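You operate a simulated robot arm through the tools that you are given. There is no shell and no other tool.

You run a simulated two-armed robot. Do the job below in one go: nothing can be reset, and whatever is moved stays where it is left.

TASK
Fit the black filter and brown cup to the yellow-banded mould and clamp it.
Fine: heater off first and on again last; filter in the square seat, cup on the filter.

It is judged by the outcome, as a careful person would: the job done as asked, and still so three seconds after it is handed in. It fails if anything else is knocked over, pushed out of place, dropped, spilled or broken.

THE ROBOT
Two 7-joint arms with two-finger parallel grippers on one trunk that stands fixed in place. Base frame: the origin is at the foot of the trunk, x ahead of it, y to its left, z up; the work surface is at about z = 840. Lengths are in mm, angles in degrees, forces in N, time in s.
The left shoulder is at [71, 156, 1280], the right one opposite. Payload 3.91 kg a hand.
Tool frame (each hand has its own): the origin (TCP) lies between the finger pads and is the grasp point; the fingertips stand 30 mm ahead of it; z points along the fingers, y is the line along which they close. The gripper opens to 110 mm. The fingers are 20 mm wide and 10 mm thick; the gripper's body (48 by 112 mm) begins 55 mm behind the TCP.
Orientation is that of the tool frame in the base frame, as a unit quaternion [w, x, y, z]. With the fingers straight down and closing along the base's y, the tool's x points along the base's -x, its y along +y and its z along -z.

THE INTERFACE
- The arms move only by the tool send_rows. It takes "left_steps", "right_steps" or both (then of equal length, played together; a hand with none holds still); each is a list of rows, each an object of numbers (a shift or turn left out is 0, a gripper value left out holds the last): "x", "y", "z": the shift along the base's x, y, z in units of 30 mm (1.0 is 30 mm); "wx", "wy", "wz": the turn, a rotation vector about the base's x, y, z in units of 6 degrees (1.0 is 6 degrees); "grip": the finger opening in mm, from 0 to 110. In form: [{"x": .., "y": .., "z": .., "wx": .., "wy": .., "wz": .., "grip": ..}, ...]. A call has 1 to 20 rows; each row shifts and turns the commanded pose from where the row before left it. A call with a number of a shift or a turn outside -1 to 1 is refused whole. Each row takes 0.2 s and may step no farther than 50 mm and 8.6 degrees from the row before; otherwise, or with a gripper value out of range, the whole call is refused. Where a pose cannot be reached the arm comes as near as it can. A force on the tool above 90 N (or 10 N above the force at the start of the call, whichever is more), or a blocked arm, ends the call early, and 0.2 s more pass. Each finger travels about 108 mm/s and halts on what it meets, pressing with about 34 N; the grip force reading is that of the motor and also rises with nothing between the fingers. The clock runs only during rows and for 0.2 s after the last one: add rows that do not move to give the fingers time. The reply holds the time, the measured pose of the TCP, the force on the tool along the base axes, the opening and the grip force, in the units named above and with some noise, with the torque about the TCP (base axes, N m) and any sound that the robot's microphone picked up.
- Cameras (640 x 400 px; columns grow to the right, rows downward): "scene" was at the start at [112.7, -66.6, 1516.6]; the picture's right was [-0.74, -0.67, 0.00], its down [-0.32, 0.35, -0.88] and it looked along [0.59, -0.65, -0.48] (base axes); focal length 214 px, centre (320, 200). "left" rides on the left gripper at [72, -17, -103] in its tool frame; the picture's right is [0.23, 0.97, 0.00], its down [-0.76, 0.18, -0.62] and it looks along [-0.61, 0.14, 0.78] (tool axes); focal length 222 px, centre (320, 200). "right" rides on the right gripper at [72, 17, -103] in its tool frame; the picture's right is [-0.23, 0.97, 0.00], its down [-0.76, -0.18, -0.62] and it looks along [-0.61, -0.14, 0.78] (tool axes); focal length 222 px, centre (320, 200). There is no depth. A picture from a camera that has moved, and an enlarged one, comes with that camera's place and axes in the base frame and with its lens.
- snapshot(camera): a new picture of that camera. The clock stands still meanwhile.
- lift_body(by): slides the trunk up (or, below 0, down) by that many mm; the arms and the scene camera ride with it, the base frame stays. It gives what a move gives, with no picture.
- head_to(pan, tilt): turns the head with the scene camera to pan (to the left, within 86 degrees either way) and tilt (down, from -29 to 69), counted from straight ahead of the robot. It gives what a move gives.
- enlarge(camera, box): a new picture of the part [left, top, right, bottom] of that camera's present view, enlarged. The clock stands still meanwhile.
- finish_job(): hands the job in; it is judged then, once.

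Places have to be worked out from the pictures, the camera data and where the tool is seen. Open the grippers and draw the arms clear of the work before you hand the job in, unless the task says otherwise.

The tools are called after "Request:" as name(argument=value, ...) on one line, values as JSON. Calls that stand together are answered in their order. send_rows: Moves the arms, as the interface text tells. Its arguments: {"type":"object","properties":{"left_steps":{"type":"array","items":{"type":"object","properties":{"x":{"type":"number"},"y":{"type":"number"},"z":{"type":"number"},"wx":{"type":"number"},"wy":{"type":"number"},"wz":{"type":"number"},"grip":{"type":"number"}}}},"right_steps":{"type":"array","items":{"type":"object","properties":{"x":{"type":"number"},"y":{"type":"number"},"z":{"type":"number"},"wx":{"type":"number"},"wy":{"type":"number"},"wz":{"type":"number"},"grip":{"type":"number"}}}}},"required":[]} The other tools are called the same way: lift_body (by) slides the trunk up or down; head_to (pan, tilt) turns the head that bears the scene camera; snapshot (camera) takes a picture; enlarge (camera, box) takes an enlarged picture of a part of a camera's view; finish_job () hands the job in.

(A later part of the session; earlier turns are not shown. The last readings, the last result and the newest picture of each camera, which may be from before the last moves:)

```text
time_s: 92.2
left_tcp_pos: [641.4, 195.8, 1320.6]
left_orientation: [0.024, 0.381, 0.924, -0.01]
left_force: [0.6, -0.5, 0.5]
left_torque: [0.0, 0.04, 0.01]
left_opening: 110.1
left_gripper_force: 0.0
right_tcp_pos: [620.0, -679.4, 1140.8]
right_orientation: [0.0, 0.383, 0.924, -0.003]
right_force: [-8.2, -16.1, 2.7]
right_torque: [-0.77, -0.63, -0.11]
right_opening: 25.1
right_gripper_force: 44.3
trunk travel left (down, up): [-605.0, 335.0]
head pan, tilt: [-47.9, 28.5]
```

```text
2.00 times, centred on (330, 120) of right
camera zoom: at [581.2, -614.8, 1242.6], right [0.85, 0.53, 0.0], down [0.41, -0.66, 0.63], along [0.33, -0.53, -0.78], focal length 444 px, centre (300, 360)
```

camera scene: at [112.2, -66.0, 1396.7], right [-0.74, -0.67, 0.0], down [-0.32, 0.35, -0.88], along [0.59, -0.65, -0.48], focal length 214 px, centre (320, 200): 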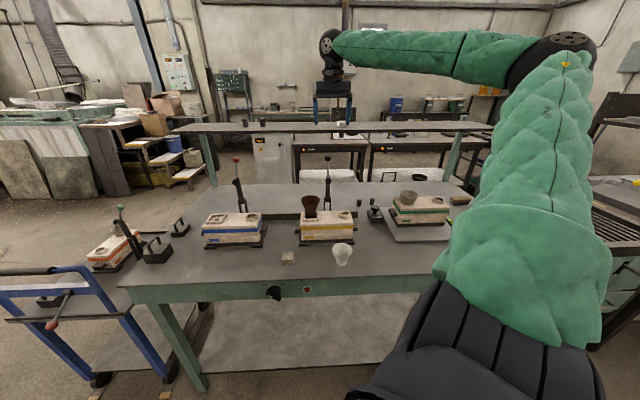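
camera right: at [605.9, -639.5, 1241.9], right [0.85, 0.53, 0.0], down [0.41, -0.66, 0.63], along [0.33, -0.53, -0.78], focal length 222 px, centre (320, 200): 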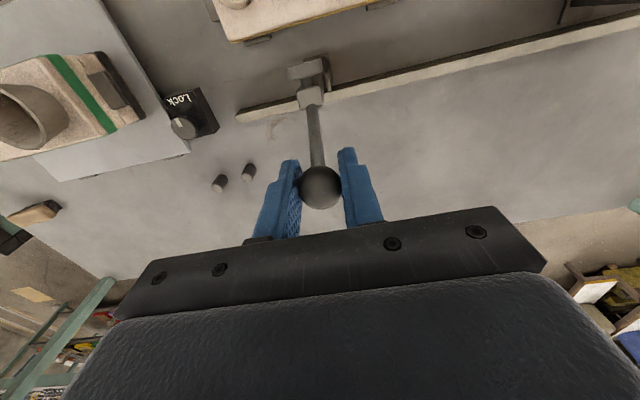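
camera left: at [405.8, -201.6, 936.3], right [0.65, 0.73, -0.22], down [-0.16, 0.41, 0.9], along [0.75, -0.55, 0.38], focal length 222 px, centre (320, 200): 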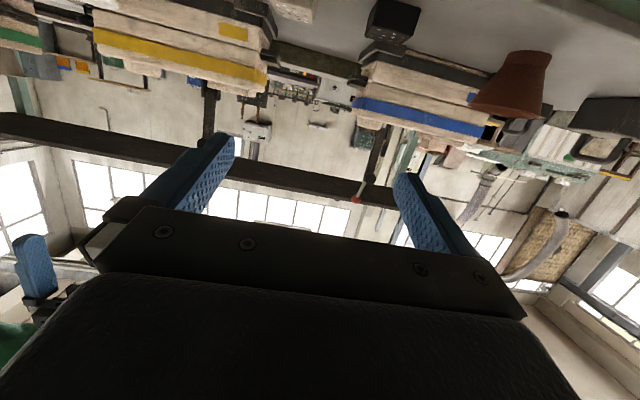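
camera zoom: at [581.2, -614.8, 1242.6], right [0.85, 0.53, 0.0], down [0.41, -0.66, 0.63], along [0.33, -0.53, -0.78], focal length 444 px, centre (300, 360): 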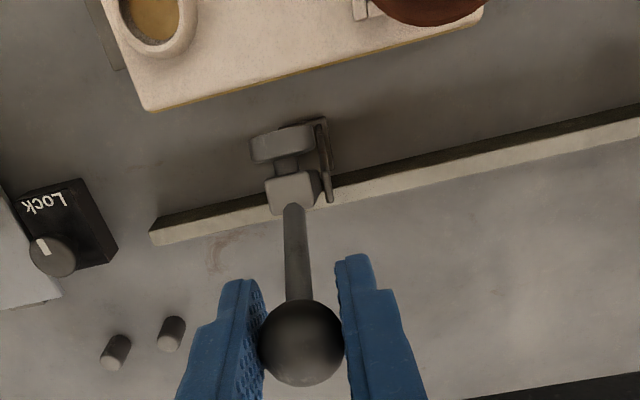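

The lever moves with only ~6 N resistance. I'll continue along the arc, easing the sideways load by 2 mm.

Request:
send_rows(right_steps=[{"x": -0.436, "y": 0.389, "z": -0.073}, {"x": -0.427, "y": 0.379, "z": -0.13}, {"x": -0.391, "y": 0.391, "z": -0.19}, {}])

Request:
enlarge(camera="right", box=[230, 20, 430, 220])

```text
time_s: 93.2
left_tcp_pos: [641.3, 197.2, 1321.2]
left_orientation: [0.025, 0.381, 0.924, -0.01]
left_force: [0.4, -0.1, -0.2]
left_torque: [0.04, 0.01, -0.04]
left_opening: 110.0
left_gripper_force: 0.1
right_tcp_pos: [582.6, -642.4, 1128.6]
right_orientation: [0.0, 0.382, 0.924, -0.003]
right_force: [-1.5, -9.0, 2.4]
right_torque: [-0.76, -0.72, -0.06]
right_opening: 25.2
right_gripper_force: 44.6
trunk travel left (down, up): [-605.0, 335.0]
head pan, tilt: [-47.9, 28.5]
```

```text
2.00 times, centred on (330, 120) of right
camera zoom: at [544.3, -578.0, 1231.3], right [0.85, 0.53, 0.0], down [0.41, -0.66, 0.63], along [0.33, -0.53, -0.78], focal length 444 px, centre (300, 360)
```

zoom: 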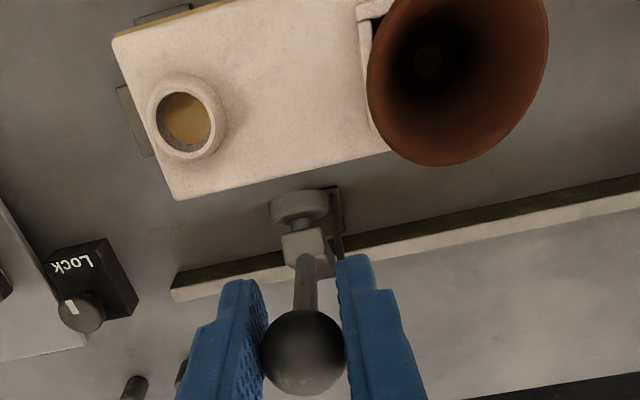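

Following the predicted arc with low force. I continue through the next 30°.

Request:
send_rows(right_steps=[{"x": -0.377, "y": 0.377, "z": -0.25}, {"x": -0.3535, "y": 0.3535, "z": -0.3}, {"x": -0.332, "y": 0.332, "z": -0.353}, {"x": -0.304, "y": 0.304, "z": -0.4}, {"x": -0.271, "y": 0.271, "z": -0.443}, {}])

Request:
enlarge(camera="right", box=[230, 20, 430, 220])

Request:
enlarge(camera="scene", box=[280, 125, 380, 245])

```text
time_s: 94.7
left_tcp_pos: [640.3, 198.5, 1320.0]
left_orientation: [0.025, 0.381, 0.924, -0.01]
left_force: [0.2, 0.1, -0.2]
left_torque: [0.02, -0.02, -0.01]
left_opening: 109.9
left_gripper_force: 0.1
right_tcp_pos: [533.4, -591.6, 1076.2]
right_orientation: [0.001, 0.382, 0.924, -0.003]
right_force: [-4.2, 1.2, 9.9]
right_torque: [-0.66, -0.86, 0.03]
right_opening: 24.9
right_gripper_force: 44.7
trunk travel left (down, up): [-605.0, 335.0]
head pan, tilt: [-47.9, 28.5]
```

```text
2.00 times, centred on (330, 120) of right
camera zoom: at [494.6, -528.5, 1179.5], right [0.85, 0.53, 0.0], down [0.41, -0.66, 0.63], along [0.33, -0.53, -0.78], focal length 444 px, centre (300, 360)
```

zoom: 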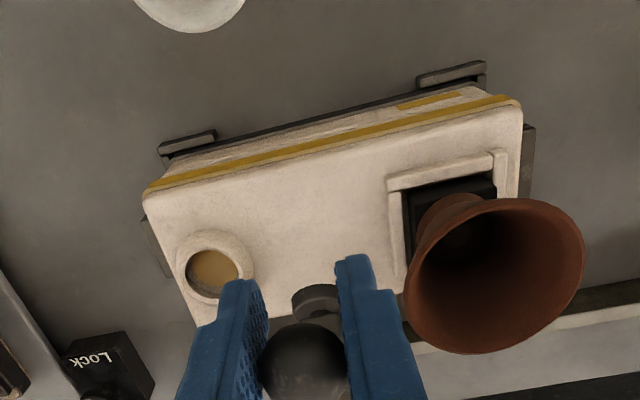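

```text
3.33 times, centred on (330, 185) of scene
camera zoom: at [111.6, -65.5, 1396.7], right [-0.74, -0.67, 0.0], down [-0.32, 0.35, -0.88], along [0.59, -0.65, -0.48], focal length 715 px, centre (287, 250)
```

zoom: 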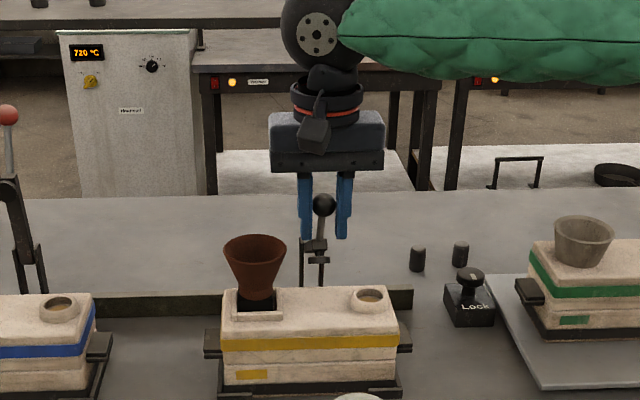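

The pad arm is swinging over the mould top as planned, clear of the cup. I continue downward on the arc.

Request:
send_rows(right_steps=[{"x": -0.238, "y": 0.238, "z": -0.48}, {"x": -0.2, "y": 0.2, "z": -0.513}, {"x": -0.163, "y": 0.163, "z": -0.537}, {}])

Request:
enlarge(camera="right", box=[230, 20, 430, 220])

Request:
enlarge(camera="scene", box=[280, 125, 380, 245])

```text
time_s: 95.7
left_tcp_pos: [640.8, 199.1, 1320.5]
left_orientation: [0.025, 0.382, 0.924, -0.01]
left_force: [0.0, -0.4, -0.1]
left_torque: [-0.01, -0.02, -0.04]
left_opening: 110.0
left_gripper_force: 0.1
right_tcp_pos: [515.4, -574.0, 1030.3]
right_orientation: [0.001, 0.382, 0.924, -0.003]
right_force: [-5.3, 9.4, 7.6]
right_torque: [-0.5, -0.56, -0.01]
right_opening: 25.2
right_gripper_force: 44.9
trunk travel left (down, up): [-605.0, 335.0]
head pan, tilt: [-47.9, 28.5]
```

```text
2.00 times, centred on (330, 120) of right
camera zoom: at [476.3, -510.1, 1133.0], right [0.85, 0.53, -0.01], down [0.42, -0.66, 0.63], along [0.33, -0.53, -0.78], focal length 444 px, centre (300, 360)
```

zoom: 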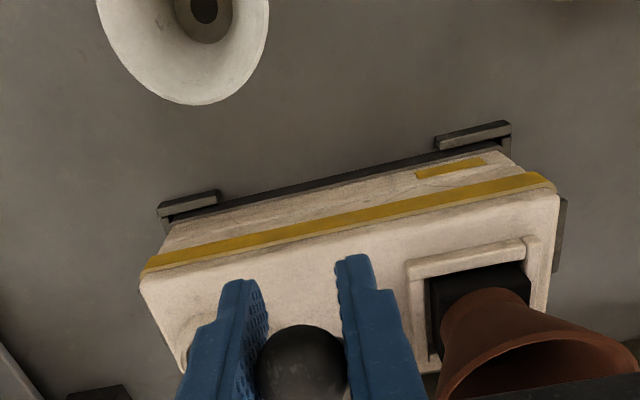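

```text
3.33 times, centred on (330, 185) of scene
camera zoom: at [111.6, -65.1, 1396.7], right [-0.74, -0.67, 0.0], down [-0.32, 0.35, -0.88], along [0.59, -0.65, -0.48], focal length 715 px, centre (287, 250)
```

zoom: 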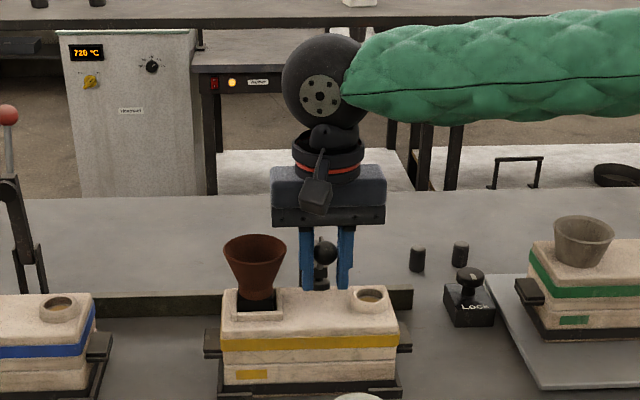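

On track at n≈770, z≈1030. I'll take the next 6° gently, watching for the pad touching the mould.

Request:
send_rows(right_steps=[{"x": -0.065, "y": 0.065, "z": -0.28}, {"x": -0.055, "y": 0.055, "z": -0.285}, {}])

Request:
enlarge(camera="scene", box=[290, 165, 370, 245])

```text
time_s: 96.5
left_tcp_pos: [640.7, 199.5, 1320.4]
left_orientation: [0.025, 0.381, 0.924, -0.011]
left_force: [-0.1, 0.2, -0.3]
left_torque: [-0.02, 0.01, -0.02]
left_opening: 110.0
left_gripper_force: 0.0
right_tcp_pos: [511.5, -571.7, 1012.7]
right_orientation: [0.0, 0.382, 0.924, -0.003]
right_force: [-7.7, 12.8, 9.7]
right_torque: [-0.76, -0.7, 0.07]
right_opening: 25.0
right_gripper_force: 44.7
trunk travel left (down, up): [-605.0, 335.0]
head pan, tilt: [-47.9, 28.5]
```

```text
5.00 times, centred on (330, 205) of scene
camera zoom: at [111.2, -64.7, 1396.8], right [-0.74, -0.67, 0.0], down [-0.32, 0.35, -0.88], along [0.59, -0.65, -0.48], focal length 1072 px, centre (270, 175)
```

zoom: 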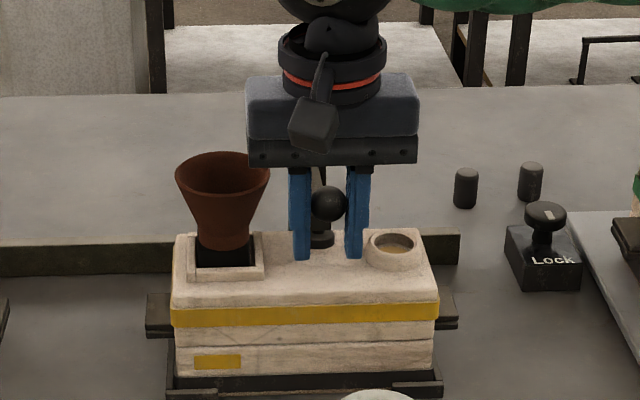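

The pad is close above the mould. I'll continue down in small steps, easing slightly nearer.

Request:
send_rows(right_steps=[{"x": -0.05, "y": 0.05, "z": -0.2}, {"x": -0.04, "y": 0.04, "z": -0.2}, {}])

Request:
enlarge(camera="scene", box=[290, 165, 370, 245])

```text
time_s: 97.2
left_tcp_pos: [641.4, 198.1, 1320.1]
left_orientation: [0.024, 0.38, 0.924, -0.011]
left_force: [0.6, -0.3, -0.2]
left_torque: [-0.03, -0.02, 0.01]
left_opening: 110.0
left_gripper_force: 0.0
right_tcp_pos: [509.2, -568.4, 1001.1]
right_orientation: [0.001, 0.383, 0.924, -0.003]
right_force: [-2.4, 3.0, 5.8]
right_torque: [-0.87, -0.88, -0.04]
right_opening: 25.5
right_gripper_force: 44.9
trunk travel left (down, up): [-605.0, 335.0]
head pan, tilt: [-47.9, 28.5]
```

```text
5.00 times, centred on (330, 205) of scene
camera zoom: at [111.9, -65.8, 1396.7], right [-0.74, -0.67, 0.0], down [-0.32, 0.35, -0.88], along [0.59, -0.65, -0.48], focal length 1072 px, centre (270, 175)
```

zoom: 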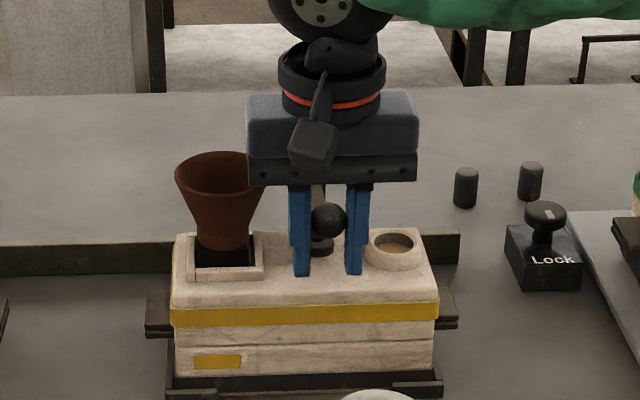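

Still low force; the pad is nearly on the mould. Continuing in 4 mm steps until the force shows the pad seating.

Request:
send_rows(right_steps=[{"x": -0.01, "y": 0.01, "z": -0.13}, {"x": -0.01, "y": 0.01, "z": -0.13}, {}])

Request:
enlarge(camera="scene", box=[310, 185, 360, 235])

```text
time_s: 98.0
left_tcp_pos: [641.3, 200.7, 1319.7]
left_orientation: [0.025, 0.381, 0.924, -0.01]
left_force: [0.3, 0.2, 0.7]
left_torque: [0.01, -0.01, 0.0]
left_opening: 109.8
left_gripper_force: 0.0
right_tcp_pos: [509.6, -566.8, 992.7]
right_orientation: [0.001, 0.382, 0.924, -0.003]
right_force: [-3.9, 10.0, 5.8]
right_torque: [-0.8, -0.78, 0.02]
right_opening: 25.1
right_gripper_force: 45.3
trunk travel left (down, up): [-605.0, 335.0]
head pan, tilt: [-47.9, 28.5]
```

```text
8.00 times, centred on (335, 210) of scene
camera zoom: at [111.8, -65.1, 1396.7], right [-0.74, -0.67, 0.0], down [-0.32, 0.35, -0.88], along [0.59, -0.65, -0.48], focal length 1716 px, centre (200, 120)
```

zoom: 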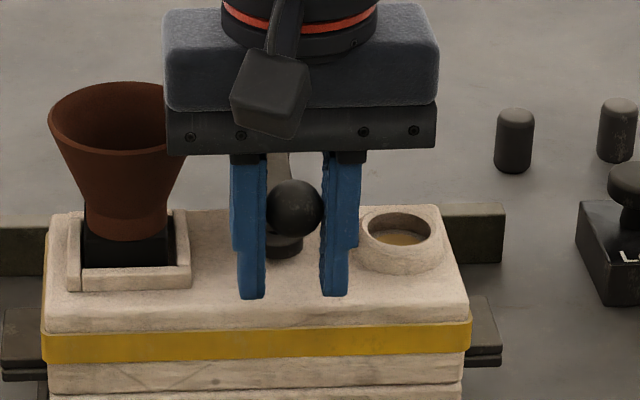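

Pad not yet seated (6 N). I'll go down further in small steps.

Request:
send_rows(right_steps=[{"x": -0.005, "y": 0.005, "z": -0.13}, {"z": -0.13}, {}])

Request:
enlarge(camera="scene", box=[310, 185, 360, 235])

```text
time_s: 98.8
left_tcp_pos: [638.6, 199.5, 1321.0]
left_orientation: [0.025, 0.381, 0.924, -0.011]
left_force: [-0.4, -0.1, -0.1]
left_torque: [0.01, -0.02, 0.03]
left_opening: 110.1
left_gripper_force: 0.1
right_tcp_pos: [507.4, -566.5, 988.0]
right_orientation: [0.001, 0.382, 0.924, -0.003]
right_force: [-9.8, 6.9, 25.0]
right_torque: [0.06, 0.11, -0.01]
right_opening: 25.0
right_gripper_force: 45.0
trunk travel left (down, up): [-605.0, 335.0]
head pan, tilt: [-47.9, 28.5]
```

```text
8.00 times, centred on (335, 210) of scene
camera zoom: at [110.4, -64.4, 1397.2], right [-0.74, -0.67, 0.0], down [-0.32, 0.35, -0.88], along [0.59, -0.65, -0.48], focal length 1716 px, centre (200, 120)
```

zoom: 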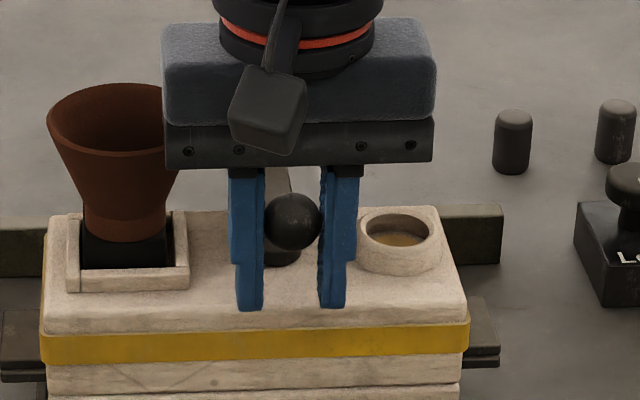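

Force jumped to 25 N at z≈988: the pad has met the mould. I'll press a little further to seat the clamp fully and see whether it yields or clicks.

Request:
send_rows(right_steps=[{"z": -0.08}, {"z": -0.08}, {}])

Request:
enlarge(camera="right", box=[230, 20, 430, 220])

```text
time_s: 99.7
left_tcp_pos: [640.7, 198.8, 1321.2]
left_orientation: [0.026, 0.381, 0.924, -0.01]
left_force: [0.3, -0.2, -0.6]
left_torque: [0.0, 0.0, -0.01]
left_opening: 110.1
left_gripper_force: 0.0
right_tcp_pos: [508.4, -567.9, 981.5]
right_orientation: [0.001, 0.382, 0.924, -0.004]
right_force: [-1.8, 0.1, 29.1]
right_torque: [0.03, 0.01, 0.01]
right_opening: 25.7
right_gripper_force: 44.9
trunk travel left (down, up): [-605.0, 335.0]
head pan, tilt: [-47.9, 28.5]
```

```text
2.00 times, centred on (330, 120) of right
camera zoom: at [469.5, -503.3, 1084.1], right [0.85, 0.53, 0.0], down [0.41, -0.66, 0.63], along [0.33, -0.53, -0.78], focal length 444 px, centre (300, 360)
```

zoom: 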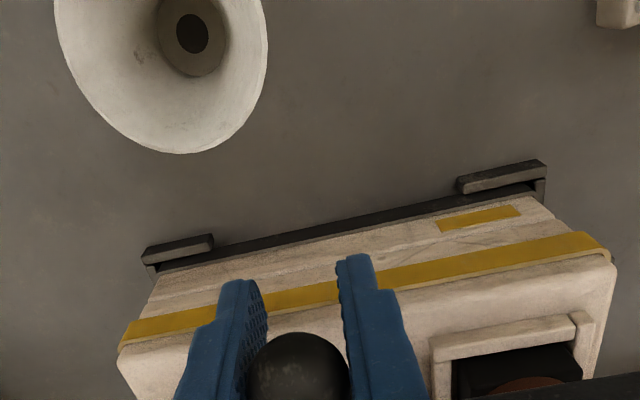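

The fingers now just slip on the ball at ~29 N, so the lever is down against the mould. I'll open the fingers, rise clear and inspect the clamp.

Request:
send_rows(right_steps=[{"z": 0.1}, {"grip": 50}, {}, {"z": 0.5}, {"z": 0.8}, {"z": 0.8}, {"z": 0.8}, {}])

Request:
enlarge(camera="scene", box=[300, 175, 370, 235])

Request:
snapshot(camera="right")

```text
time_s: 101.5
left_tcp_pos: [642.3, 196.2, 1319.2]
left_orientation: [0.025, 0.381, 0.924, -0.01]
left_force: [-0.2, -1.0, -0.5]
left_torque: [0.04, 0.0, -0.02]
left_opening: 109.9
left_gripper_force: 0.2
right_tcp_pos: [507.1, -569.9, 1070.8]
right_orientation: [0.0, 0.381, 0.924, -0.003]
right_force: [-0.2, -0.4, 0.1]
right_torque: [0.04, 0.01, 0.02]
right_opening: 49.9
right_gripper_force: 0.0
trunk travel left (down, up): [-605.0, 335.0]
head pan, tilt: [-47.9, 28.5]
```

```text
6.67 times, centred on (335, 205) of scene
camera zoom: at [112.9, -66.8, 1396.5], right [-0.74, -0.67, 0.0], down [-0.32, 0.35, -0.88], along [0.59, -0.65, -0.48], focal length 1430 px, centre (220, 167)
```

zoom: 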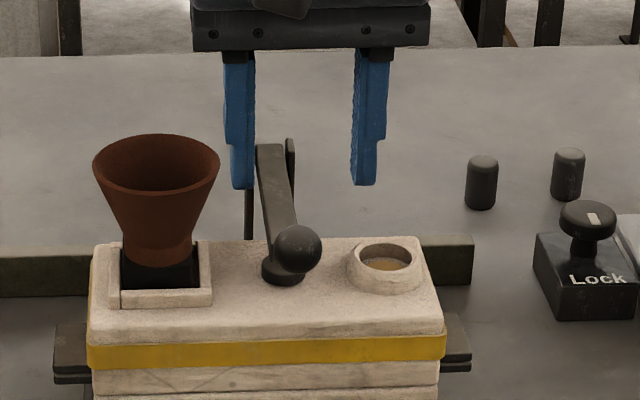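

```text
taken
camera right: at [469.3, -505.0, 1173.6], right [0.85, 0.53, -0.01], down [0.42, -0.66, 0.63], along [0.33, -0.53, -0.78], focal length 222 px, centre (320, 200)
```

right: 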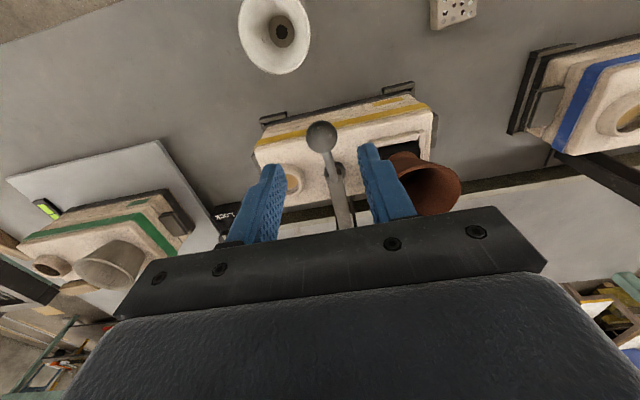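

The lever stays down with its pad over the middle of the mould, and cup and filter are untouched. I'll retreat and pitch the hand to get a low front view of whether the pad is really tight on the mould.

Request:
send_rows(right_steps=[{"x": -0.7, "y": 0.7}, {"x": -0.7, "y": 0.7}, {"x": -0.7, "y": 0.7}, {"x": -0.7, "y": 0.7}, {"x": -0.3, "y": 0.3, "wx": -0.7071, "wy": -0.7071}, {"wx": -0.7071, "wy": -0.7071}, {"wx": -0.7071, "wy": -0.7071}, {"wx": -0.7071, "wy": -0.7071}, {"wx": -0.7071, "wy": -0.7071}, {}])

Request:
snapshot(camera="right")

Request:
enlarge(camera="scene", box=[300, 175, 370, 235])

```text
time_s: 103.7
left_tcp_pos: [642.2, 198.4, 1318.7]
left_orientation: [0.024, 0.381, 0.924, -0.009]
left_force: [0.0, 0.5, -0.2]
left_torque: [-0.04, 0.04, -0.01]
left_opening: 110.3
left_gripper_force: 0.1
right_tcp_pos: [466.9, -506.3, 1084.8]
right_orientation: [0.238, 0.369, 0.893, -0.102]
right_force: [-0.4, 0.5, 1.0]
right_torque: [0.0, -0.01, 0.01]
right_opening: 50.1
right_gripper_force: 0.0
right hand out of reach, approached as far as the arm can: row 6, 7, 8, 9
trunk travel left (down, up): [-605.0, 335.0]
head pan, tilt: [-47.9, 28.5]
```

```text
taken
camera right: at [399.7, -413.0, 1138.7], right [0.83, 0.55, 0.11], down [0.12, -0.37, 0.92], along [0.55, -0.75, -0.37], focal length 222 px, centre (320, 200)
```

right: 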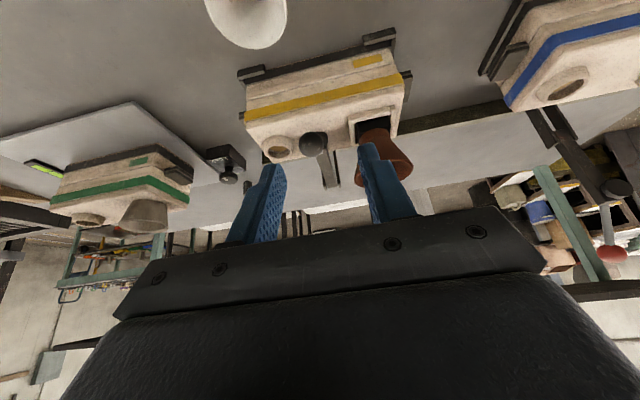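

```text
6.67 times, centred on (335, 205) of scene
camera zoom: at [112.1, -66.3, 1396.6], right [-0.74, -0.67, 0.0], down [-0.32, 0.35, -0.88], along [0.59, -0.65, -0.48], focal length 1430 px, centre (220, 167)
```

zoom: 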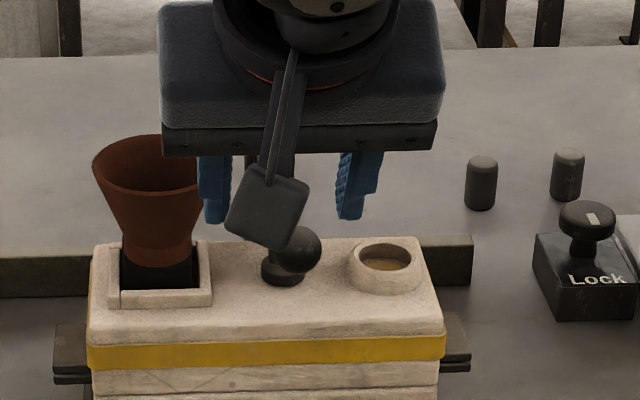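

Now I'll zoom in on the clamp pad from this lower viewpoint.

Request:
enlarge(camera="right", box=[240, 60, 420, 200])

Request:
enlarge(camera="right", box=[290, 115, 350, 190])

```text
2.86 times, centred on (330, 130) of right
camera zoom: at [399.7, -413.0, 1138.7], right [0.83, 0.55, 0.11], down [0.12, -0.37, 0.92], along [0.55, -0.75, -0.37], focal length 635 px, centre (291, 400)
```

zoom: 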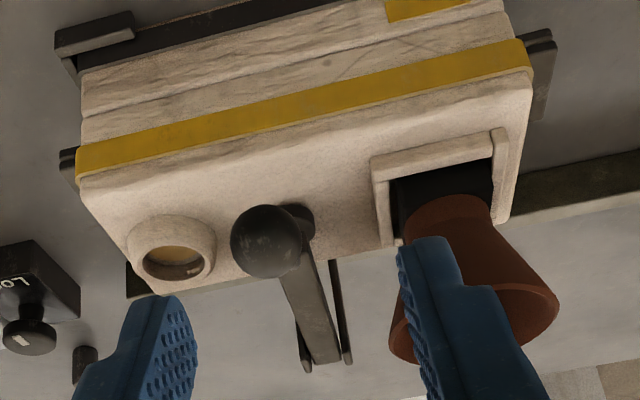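

```text
5.33 times, centred on (320, 152) of right
camera zoom: at [399.7, -413.0, 1138.7], right [0.83, 0.55, 0.11], down [0.12, -0.37, 0.92], along [0.55, -0.75, -0.37], focal length 1185 px, centre (320, 453)
```

zoom: 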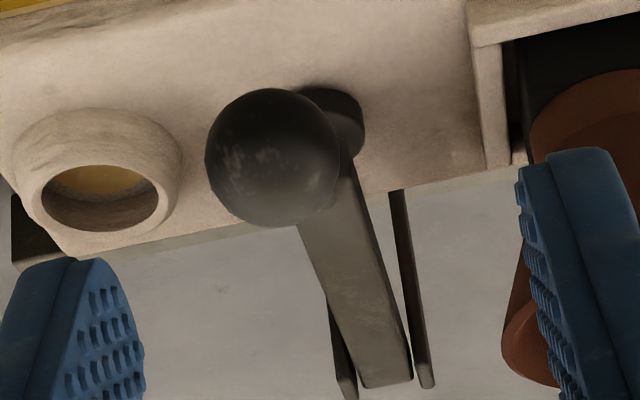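

The pad sits down on the mould top between the two seats. To be sure the clamp is fully home, I'll press the ball down firmly from above with closed fingers; first straighten the hand and hover over the ball.

Request:
send_rows(right_steps=[{"wx": 0.7071, "wy": 0.7071, "grip": 0}, {"wx": 0.7071, "wy": 0.7071}, {"wx": 0.7071, "wy": 0.7071}, {"wx": 0.7071, "wy": 0.7071}, {"wx": 0.7071, "wy": 0.7071}, {}, {"x": 0.448, "y": -0.646}, {"x": 0.448, "y": -0.646}, {"x": 0.448, "y": -0.646}, {}])

Request:
snapshot(camera="right")

Request:
enlarge(camera="scene", box=[300, 165, 370, 235])

```text
time_s: 105.8
left_tcp_pos: [642.0, 198.6, 1320.2]
left_orientation: [0.024, 0.382, 0.924, -0.01]
left_force: [0.3, -0.4, -0.5]
left_torque: [0.01, 0.02, 0.02]
left_opening: 109.8
left_gripper_force: 0.0
right_tcp_pos: [508.0, -565.3, 1085.6]
right_orientation: [0.001, 0.382, 0.924, -0.002]
right_force: [-0.6, -0.3, -0.8]
right_torque: [0.0, -0.01, 0.02]
right_opening: 0.0
right_gripper_force: 33.6
trunk travel left (down, up): [-605.0, 335.0]
head pan, tilt: [-47.9, 28.5]
```

```text
taken
camera right: at [469.4, -502.3, 1189.4], right [0.85, 0.53, 0.0], down [0.41, -0.66, 0.63], along [0.33, -0.53, -0.78], focal length 222 px, centre (320, 200)
```

right: 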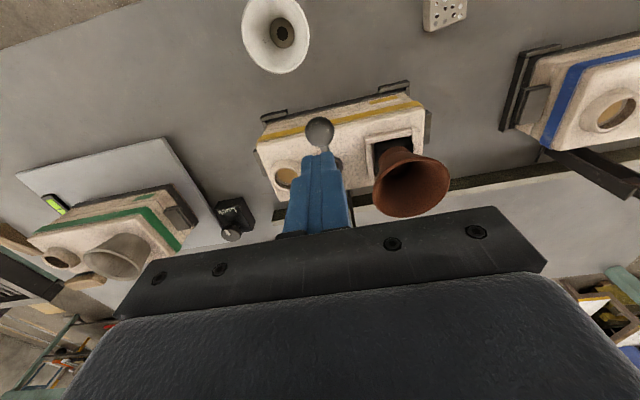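

```text
5.71 times, centred on (335, 200) of scene
camera zoom: at [112.3, -66.2, 1396.6], right [-0.74, -0.67, 0.0], down [-0.32, 0.35, -0.88], along [0.59, -0.65, -0.48], focal length 1226 px, centre (234, 200)
```

zoom: 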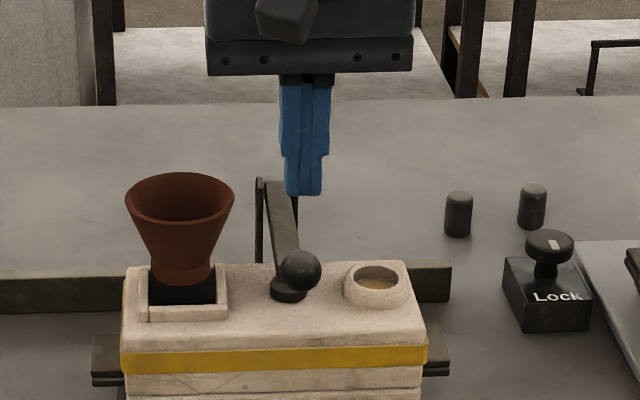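

Directly above the ball. I'll descend to it and press in small steps.

Request:
send_rows(right_steps=[{"z": -0.5}, {"z": -0.5}, {"z": -0.15}, {"z": -0.1}, {"z": -0.1}, {}])

```text
time_s: 107.2
left_tcp_pos: [641.1, 197.0, 1321.0]
left_orientation: [0.024, 0.381, 0.924, -0.01]
left_force: [0.4, -0.1, 1.6]
left_torque: [0.02, 0.02, 0.02]
left_opening: 110.2
left_gripper_force: 0.0
right_tcp_pos: [507.8, -565.3, 1045.1]
right_orientation: [0.0, 0.382, 0.924, -0.004]
right_force: [1.2, -2.4, 9.1]
right_torque: [-0.07, -0.03, 0.08]
right_opening: 0.0
right_gripper_force: 33.8
trunk travel left (down, up): [-605.0, 335.0]
head pan, tilt: [-47.9, 28.5]
```

Contact on the ball top at tip z≈1015. I'll press further in steps.

Request:
send_rows(right_steps=[{"z": -0.1}, {"z": -0.1}, {}])

```text
time_s: 108.0
left_tcp_pos: [640.2, 199.8, 1320.7]
left_orientation: [0.025, 0.381, 0.924, -0.011]
left_force: [-0.1, 0.2, -0.4]
left_torque: [-0.02, 0.02, -0.05]
left_opening: 110.1
left_gripper_force: 0.0
right_tcp_pos: [507.2, -565.0, 1044.7]
right_orientation: [0.005, 0.383, 0.924, -0.003]
right_force: [17.1, -23.5, 74.4]
right_torque: [-0.81, -0.44, 0.06]
right_opening: 0.2
right_gripper_force: 33.9
trunk travel left (down, up): [-605.0, 335.0]
head pan, tilt: [-47.9, 28.5]
```

The lever holds rigid at 74 N with no further travel, so the clamp is fully closed. I'll lift off, retreat in front of the table, and move toward the left side of the knob for switching the heater back on.

Request:
send_rows(right_steps=[{"z": 0.2}, {"z": 0.8}, {"z": 0.8}, {"z": 0.4}, {"x": -0.674, "y": 0.674}, {"x": -0.674, "y": 0.674}, {"x": -0.674, "y": 0.674}, {"x": -0.674, "y": 0.674}, {"x": -0.674, "y": 0.674}, {"x": -0.674, "y": 0.674}, {"x": -0.674, "y": 0.674}, {"x": 0.655, "y": 0.655}, {"x": 0.655, "y": 0.655}, {"x": 0.655, "y": 0.655}, {"x": 0.655, "y": 0.655}, {"x": 0.655, "y": 0.655}, {"x": 0.655, "y": 0.655}, {"x": 0.655, "y": 0.655}, {"x": 0.655, "y": 0.655}, {}])

Request:
snapshot(camera="scene")

Request:
enlarge(camera="scene", box=[290, 165, 370, 245])

```text
time_s: 112.2
left_tcp_pos: [642.0, 196.8, 1319.6]
left_orientation: [0.024, 0.381, 0.924, -0.011]
left_force: [0.2, -0.4, 0.2]
left_torque: [0.02, 0.0, -0.01]
left_opening: 109.9
left_gripper_force: 0.0
right_tcp_pos: [543.7, -280.2, 1109.2]
right_orientation: [0.001, 0.382, 0.924, -0.001]
right_force: [-0.9, -0.4, -0.2]
right_torque: [0.0, 0.01, 0.01]
right_opening: 0.0
right_gripper_force: 34.5
right hand out of reach, approached as far as the arm can: row 11
trunk travel left (down, up): [-605.0, 335.0]
head pan, tilt: [-47.9, 28.5]
```

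```text
taken
camera scene: at [111.9, -67.3, 1396.6], right [-0.74, -0.67, 0.0], down [-0.32, 0.35, -0.88], along [0.59, -0.65, -0.48], focal length 214 px, centre (320, 200)
```

scene: 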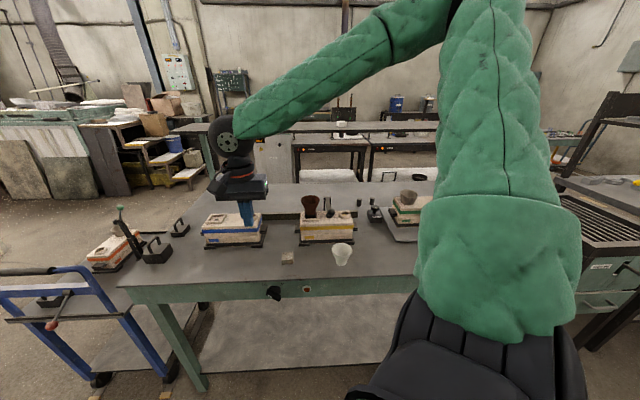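

```text
5.00 times, centred on (330, 205) of scene
camera zoom: at [111.9, -67.3, 1396.6], right [-0.74, -0.67, 0.0], down [-0.32, 0.35, -0.88], along [0.59, -0.65, -0.48], focal length 1072 px, centre (270, 175)
```

zoom: 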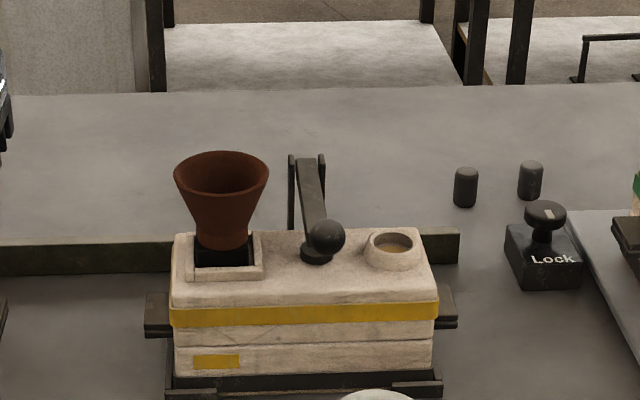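

Mould, filter, cup and clamp all look right. Now for the heater: I'll lower the closed fingers in front of the table left of the knob and try the mirrored lean (fingers pointing down-right).

Request:
send_rows(right_steps=[{"x": 0.02, "y": 0.3, "z": -0.6}, {"x": 0.02, "y": 0.3, "z": -0.6}, {"x": 0.02, "y": 0.3, "z": -0.6, "wx": -0.7071, "wy": -0.7071}, {"z": -0.6, "wx": -0.7071, "wy": -0.7071}, {"z": -0.6, "wx": -0.7071, "wy": -0.7071}, {"z": -0.6, "wx": -0.7071, "wy": 0.7071}, {"z": -0.5, "wx": -0.7071, "wy": 0.7071}, {"z": -0.5, "wx": -0.7071, "wy": 0.7071}, {"wx": -0.7071, "wy": 0.7071}, {"wx": -0.7071, "wy": 0.7071}, {}])

Request:
snapshot(camera="right")

Request:
snapshot(camera="scene")

```text
time_s: 114.7
left_tcp_pos: [640.6, 198.8, 1320.4]
left_orientation: [0.024, 0.381, 0.924, -0.01]
left_force: [-0.1, 0.3, -0.1]
left_torque: [0.01, -0.02, 0.04]
left_opening: 110.0
left_gripper_force: 0.0
right_tcp_pos: [545.5, -252.5, 972.9]
right_orientation: [0.042, 0.328, 0.896, -0.297]
right_force: [0.1, -0.4, -1.3]
right_torque: [-0.02, -0.01, -0.02]
right_opening: 0.0
right_gripper_force: 33.7
trunk travel left (down, up): [-605.0, 335.0]
head pan, tilt: [-47.9, 28.5]
```

```text
taken
camera right: at [511.5, -143.2, 1029.3], right [0.77, 0.47, -0.43], down [0.56, -0.19, 0.81], along [0.3, -0.86, -0.41], focal length 222 px, centre (320, 200)
```

right: 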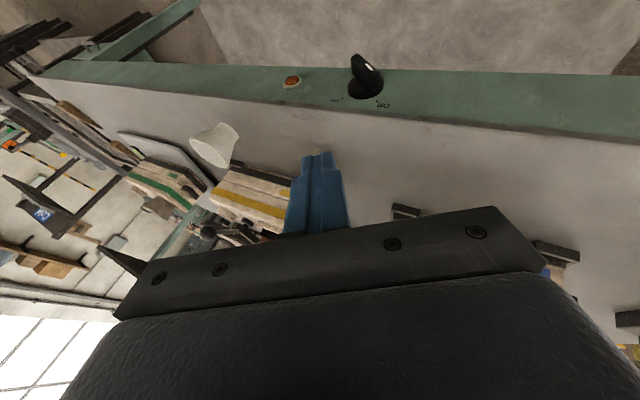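

```text
taken
camera scene: at [112.1, -66.1, 1396.7], right [-0.74, -0.67, 0.0], down [-0.32, 0.35, -0.88], along [0.59, -0.65, -0.48], focal length 214 px, centre (320, 200)
```

scene: 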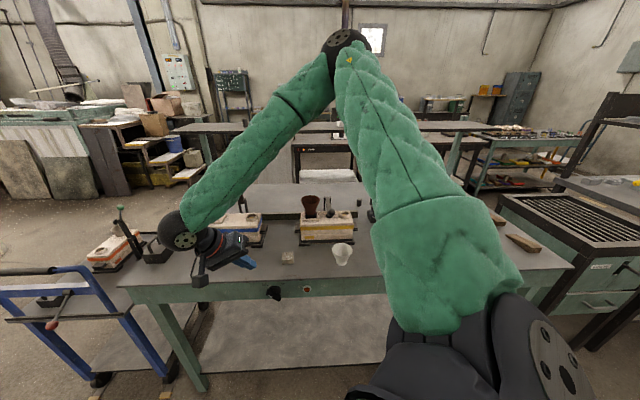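

The mirrored lean is reachable. I'll descend in front of the apron, well short of the knob, checking reach.

Request:
send_rows(right_steps=[{"z": -0.8}, {"z": -0.8}, {"z": -0.8}, {"z": -0.8}, {"z": -0.6}, {}])

Request:
snapshot(camera="right")

```text
time_s: 116.0
left_tcp_pos: [641.3, 198.5, 1319.9]
left_orientation: [0.025, 0.381, 0.924, -0.01]
left_force: [0.3, -0.5, -0.3]
left_torque: [-0.01, -0.01, 0.02]
left_opening: 110.3
left_gripper_force: 0.1
right_tcp_pos: [545.9, -253.8, 856.8]
right_orientation: [0.041, 0.327, 0.896, -0.297]
right_force: [0.4, 0.6, 0.1]
right_torque: [-0.04, -0.03, 0.05]
right_opening: 0.0
right_gripper_force: 33.5
trunk travel left (down, up): [-605.0, 335.0]
head pan, tilt: [-47.9, 28.5]
```

```text
taken
camera right: at [512.1, -144.1, 913.9], right [0.77, 0.47, -0.43], down [0.56, -0.19, 0.81], along [0.3, -0.86, -0.41], focal length 222 px, centre (320, 200)
```

right: 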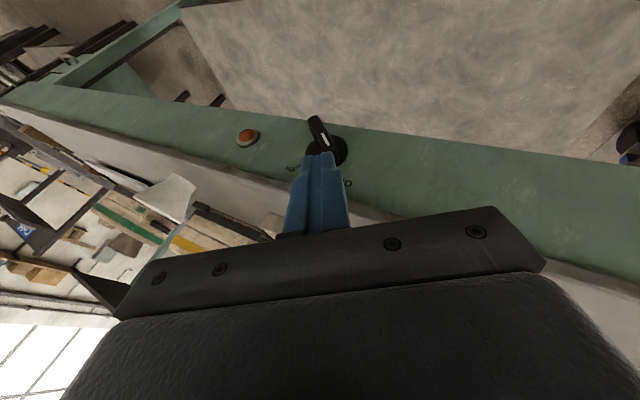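

Still fully reachable. I'll go down to knob height, then look before sliding forward beside the bar.

Request:
send_rows(right_steps=[{"z": -0.65}, {"z": -0.65}, {"z": -0.65}, {}])

Request:
enlarge(camera="right", box=[230, 110, 430, 235])

```text
time_s: 117.0
left_tcp_pos: [642.0, 198.7, 1320.4]
left_orientation: [0.024, 0.381, 0.924, -0.01]
left_force: [-0.7, 0.0, 0.0]
left_torque: [0.0, -0.01, 0.0]
left_opening: 109.8
left_gripper_force: 0.0
right_tcp_pos: [544.5, -270.4, 815.2]
right_orientation: [0.042, 0.328, 0.896, -0.296]
right_force: [-0.2, 0.2, 0.0]
right_torque: [0.0, 0.02, -0.02]
right_opening: 0.0
right_gripper_force: 34.3
right hand out of reach, approached as far as the arm can: row 2, 3
trunk travel left (down, up): [-605.0, 335.0]
head pan, tilt: [-47.9, 28.5]
```

```text
3.20 times, centred on (330, 172) of right
camera zoom: at [510.2, -160.7, 872.3], right [0.77, 0.47, -0.43], down [0.56, -0.19, 0.81], along [0.3, -0.86, -0.41], focal length 711 px, centre (288, 288)
```

zoom: 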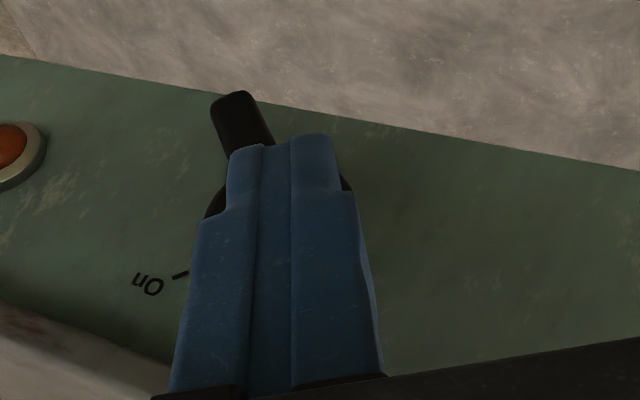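

The hand stopped at z=815 at the reach limit. I'll rise 120 mm, lower the trunk by the same amount, and try again from there.

Request:
send_rows(right_steps=[{"z": 0.8}, {"x": -0.15, "y": 0.45, "z": 0.8}, {"z": 0.8}, {"z": 0.8}, {"z": 0.8}, {}])

Request:
lift_body(by=-120)

Request:
snapshot(camera="right")

Request:
snapshot(camera="scene")

```text
time_s: 118.5
left_tcp_pos: [642.7, 198.0, 1319.5]
left_orientation: [0.024, 0.381, 0.924, -0.01]
left_force: [0.3, -0.1, 1.5]
left_torque: [0.01, 0.03, 0.0]
left_opening: 110.0
left_gripper_force: 0.1
right_tcp_pos: [539.3, -257.4, 933.7]
right_orientation: [0.043, 0.326, 0.897, -0.296]
right_force: [-0.5, -0.1, -0.4]
right_torque: [-0.01, 0.0, 0.02]
right_opening: 0.0
right_gripper_force: 33.8
trunk travel left (down, up): [-605.0, 335.0]
head pan, tilt: [-47.9, 28.5]
```

```text
time_s: 120.0
left_tcp_pos: [641.6, 197.7, 1199.1]
left_orientation: [0.024, 0.381, 0.924, -0.01]
left_force: [0.5, -1.0, -0.1]
left_torque: [0.02, -0.02, -0.01]
left_opening: 109.7
left_gripper_force: 0.0
right_tcp_pos: [539.6, -256.4, 814.7]
right_orientation: [0.041, 0.327, 0.896, -0.297]
right_force: [0.4, -0.6, 0.3]
right_torque: [-0.01, 0.04, -0.01]
right_opening: 0.0
right_gripper_force: 33.7
trunk travel left (down, up): [-485.0, 455.0]
head pan, tilt: [-47.9, 28.5]
```

```text
taken
camera right: at [505.7, -147.9, 871.6], right [0.77, 0.47, -0.43], down [0.56, -0.19, 0.81], along [0.3, -0.86, -0.41], focal length 222 px, centre (320, 200)
```

right: 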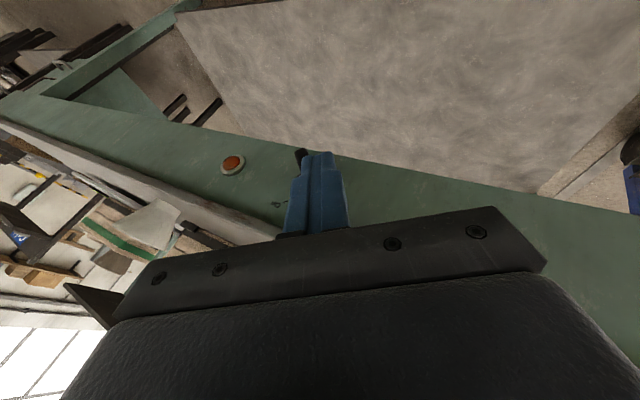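

```text
taken
camera scene: at [112.4, -66.3, 1276.7], right [-0.74, -0.67, 0.0], down [-0.32, 0.35, -0.88], along [0.59, -0.65, -0.48], focal length 214 px, centre (320, 200)
```

scene: 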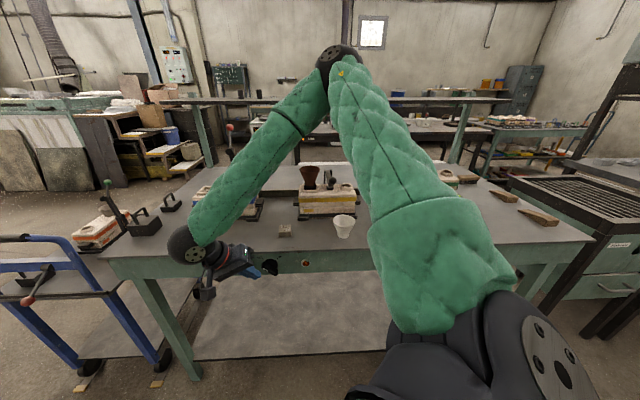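

The lower trunk gives room. I'll drop the last 17 mm, then slide forward on the bar's left side.

Request:
send_rows(right_steps=[{"x": 0.06, "y": 0.06, "z": -0.28}, {"x": 0.06, "y": 0.06, "z": -0.28}, {}])

Request:
enlarge(camera="right", box=[230, 110, 430, 235])

```text
time_s: 120.8
left_tcp_pos: [641.7, 198.0, 1198.4]
left_orientation: [0.024, 0.381, 0.924, -0.009]
left_force: [0.2, 0.4, 0.2]
left_torque: [-0.05, -0.01, 0.01]
left_opening: 110.3
left_gripper_force: 0.1
right_tcp_pos: [543.2, -253.6, 798.6]
right_orientation: [0.041, 0.327, 0.896, -0.297]
right_force: [0.3, -0.7, -0.6]
right_torque: [0.04, 0.0, -0.02]
right_opening: 0.1
right_gripper_force: 34.4
trunk travel left (down, up): [-485.0, 455.0]
head pan, tilt: [-47.9, 28.5]
```

```text
3.20 times, centred on (330, 172) of right
camera zoom: at [509.4, -143.9, 854.7], right [0.77, 0.47, -0.43], down [0.56, -0.19, 0.81], along [0.3, -0.86, -0.41], focal length 711 px, centre (288, 288)
```

zoom: 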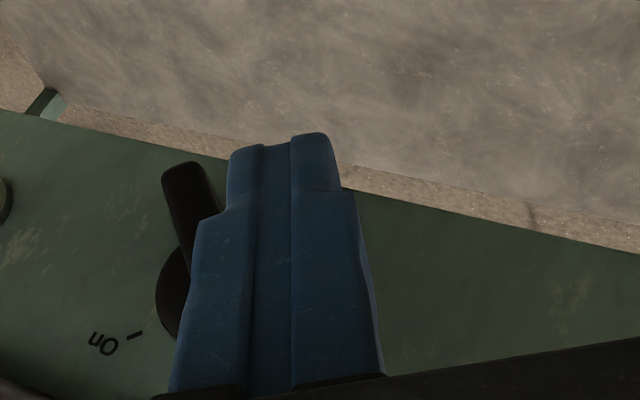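

The finger is left of and in front of the bar. I'll slide forward in to n≈598, keeping a few mm gap from the bar's lower-left flank.

Request:
send_rows(right_steps=[{"x": 0.44, "y": -0.38, "z": -0.05}, {"x": 0.41, "y": -0.41}, {}])

Request:
enlarge(camera="right", box=[230, 110, 430, 235])

```text
time_s: 121.5
left_tcp_pos: [643.4, 199.0, 1199.1]
left_orientation: [0.024, 0.381, 0.924, -0.01]
left_force: [1.3, 0.4, -0.5]
left_torque: [0.04, 0.0, 0.01]
left_opening: 110.0
left_gripper_force: 0.1
right_tcp_pos: [568.6, -277.7, 795.5]
right_orientation: [0.042, 0.327, 0.896, -0.297]
right_force: [0.2, -0.9, 0.0]
right_torque: [-0.02, -0.01, -0.05]
right_opening: 0.1
right_gripper_force: 33.7
trunk travel left (down, up): [-485.0, 455.0]
head pan, tilt: [-47.9, 28.5]
```

```text
3.20 times, centred on (330, 172) of right
camera zoom: at [534.7, -168.1, 853.7], right [0.77, 0.47, -0.43], down [0.56, -0.19, 0.81], along [0.3, -0.86, -0.41], focal length 711 px, centre (288, 288)
```

zoom: 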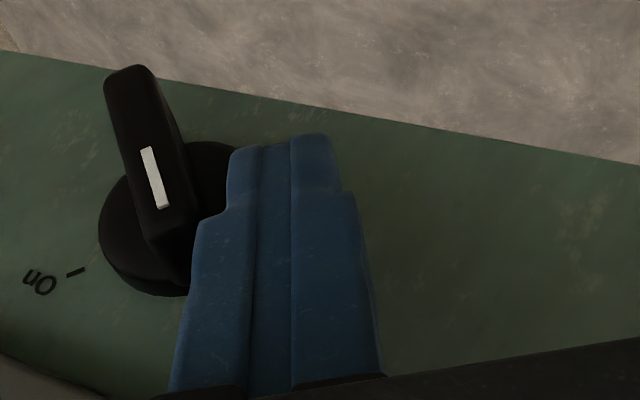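

The finger is beside the bar's flank. I'll push up-right along the arc to bring the bar to vertical.

Request:
send_rows(right_steps=[{"x": -0.08, "y": -0.08, "z": 0.11}, {"x": -0.08, "y": -0.08, "z": 0.11}, {"x": -0.0495, "y": -0.0495, "z": 0.123}, {"x": -0.0684, "y": -0.0684, "z": 0.103}, {"x": -0.0872, "y": -0.0872, "z": 0.073}, {}])

Request:
enlarge(camera="right", box=[230, 110, 430, 235])

```text
time_s: 123.0
left_tcp_pos: [642.4, 198.5, 1199.9]
left_orientation: [0.024, 0.381, 0.924, -0.01]
left_force: [0.2, 1.0, 0.0]
left_torque: [-0.04, -0.04, 0.0]
left_opening: 109.7
left_gripper_force: 0.0
right_tcp_pos: [557.3, -289.4, 813.0]
right_orientation: [0.041, 0.327, 0.896, -0.298]
right_force: [3.4, 3.0, 3.4]
right_torque: [0.01, -0.03, 0.03]
right_opening: 0.0
right_gripper_force: 34.1
trunk travel left (down, up): [-485.0, 455.0]
head pan, tilt: [-47.9, 28.5]
```

```text
3.20 times, centred on (330, 172) of right
camera zoom: at [523.9, -179.4, 868.9], right [0.77, 0.47, -0.43], down [0.56, -0.19, 0.81], along [0.3, -0.86, -0.41], focal length 711 px, centre (288, 288)
```

zoom: 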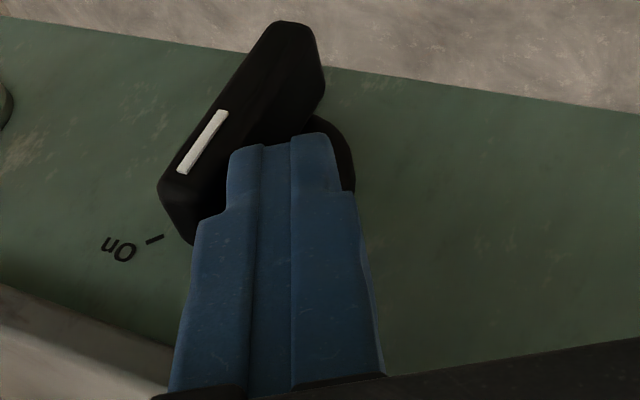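

The bar is turning with only a few newtons, now past vertical. I'll continue around to "On".

Request:
send_rows(right_steps=[{"x": -0.0966, "y": -0.0966, "z": 0.04}, {"x": -0.1014, "y": -0.1014}, {"x": -0.0966, "y": -0.0966, "z": -0.035}, {}])

Request:
enlarge(camera="right", box=[230, 110, 430, 235])

Request:
snapshot(camera="right")

```text
time_s: 124.0
left_tcp_pos: [643.3, 199.8, 1198.5]
left_orientation: [0.024, 0.382, 0.924, -0.011]
left_force: [0.6, 0.2, -0.4]
left_torque: [-0.01, 0.0, -0.01]
left_opening: 109.9
left_gripper_force: 0.1
right_tcp_pos: [551.8, -295.4, 813.3]
right_orientation: [0.043, 0.327, 0.896, -0.296]
right_force: [15.7, 25.7, 1.6]
right_torque: [0.52, -0.31, -0.1]
right_opening: 0.1
right_gripper_force: 34.3
trunk travel left (down, up): [-485.0, 455.0]
head pan, tilt: [-47.9, 28.5]
```

```text
3.20 times, centred on (330, 172) of right
camera zoom: at [516.2, -186.1, 869.2], right [0.77, 0.47, -0.43], down [0.56, -0.19, 0.81], along [0.3, -0.86, -0.41], focal length 711 px, centre (288, 288)
```

zoom: 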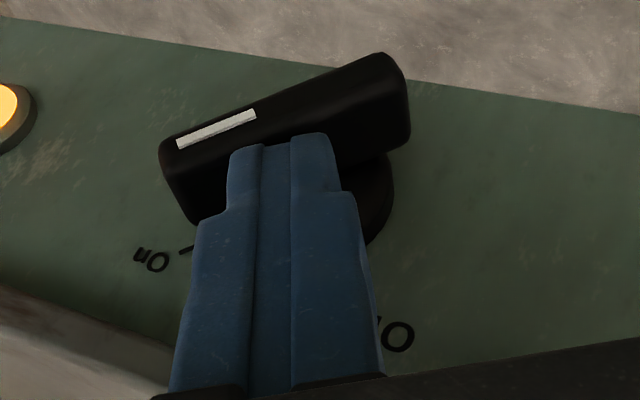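

```text
taken
camera right: at [516.2, -186.1, 869.2], right [0.77, 0.47, -0.43], down [0.56, -0.19, 0.81], along [0.3, -0.86, -0.41], focal length 222 px, centre (320, 200)
```

right: 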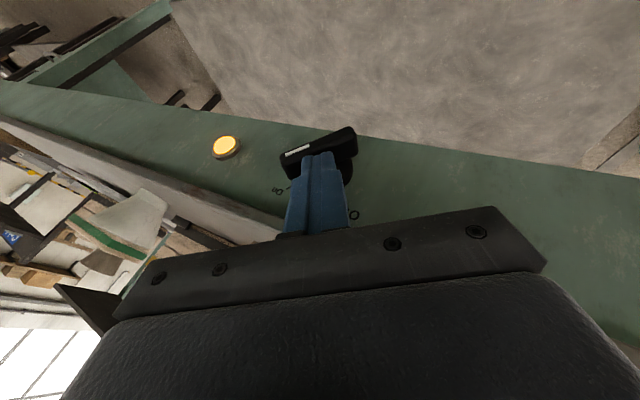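

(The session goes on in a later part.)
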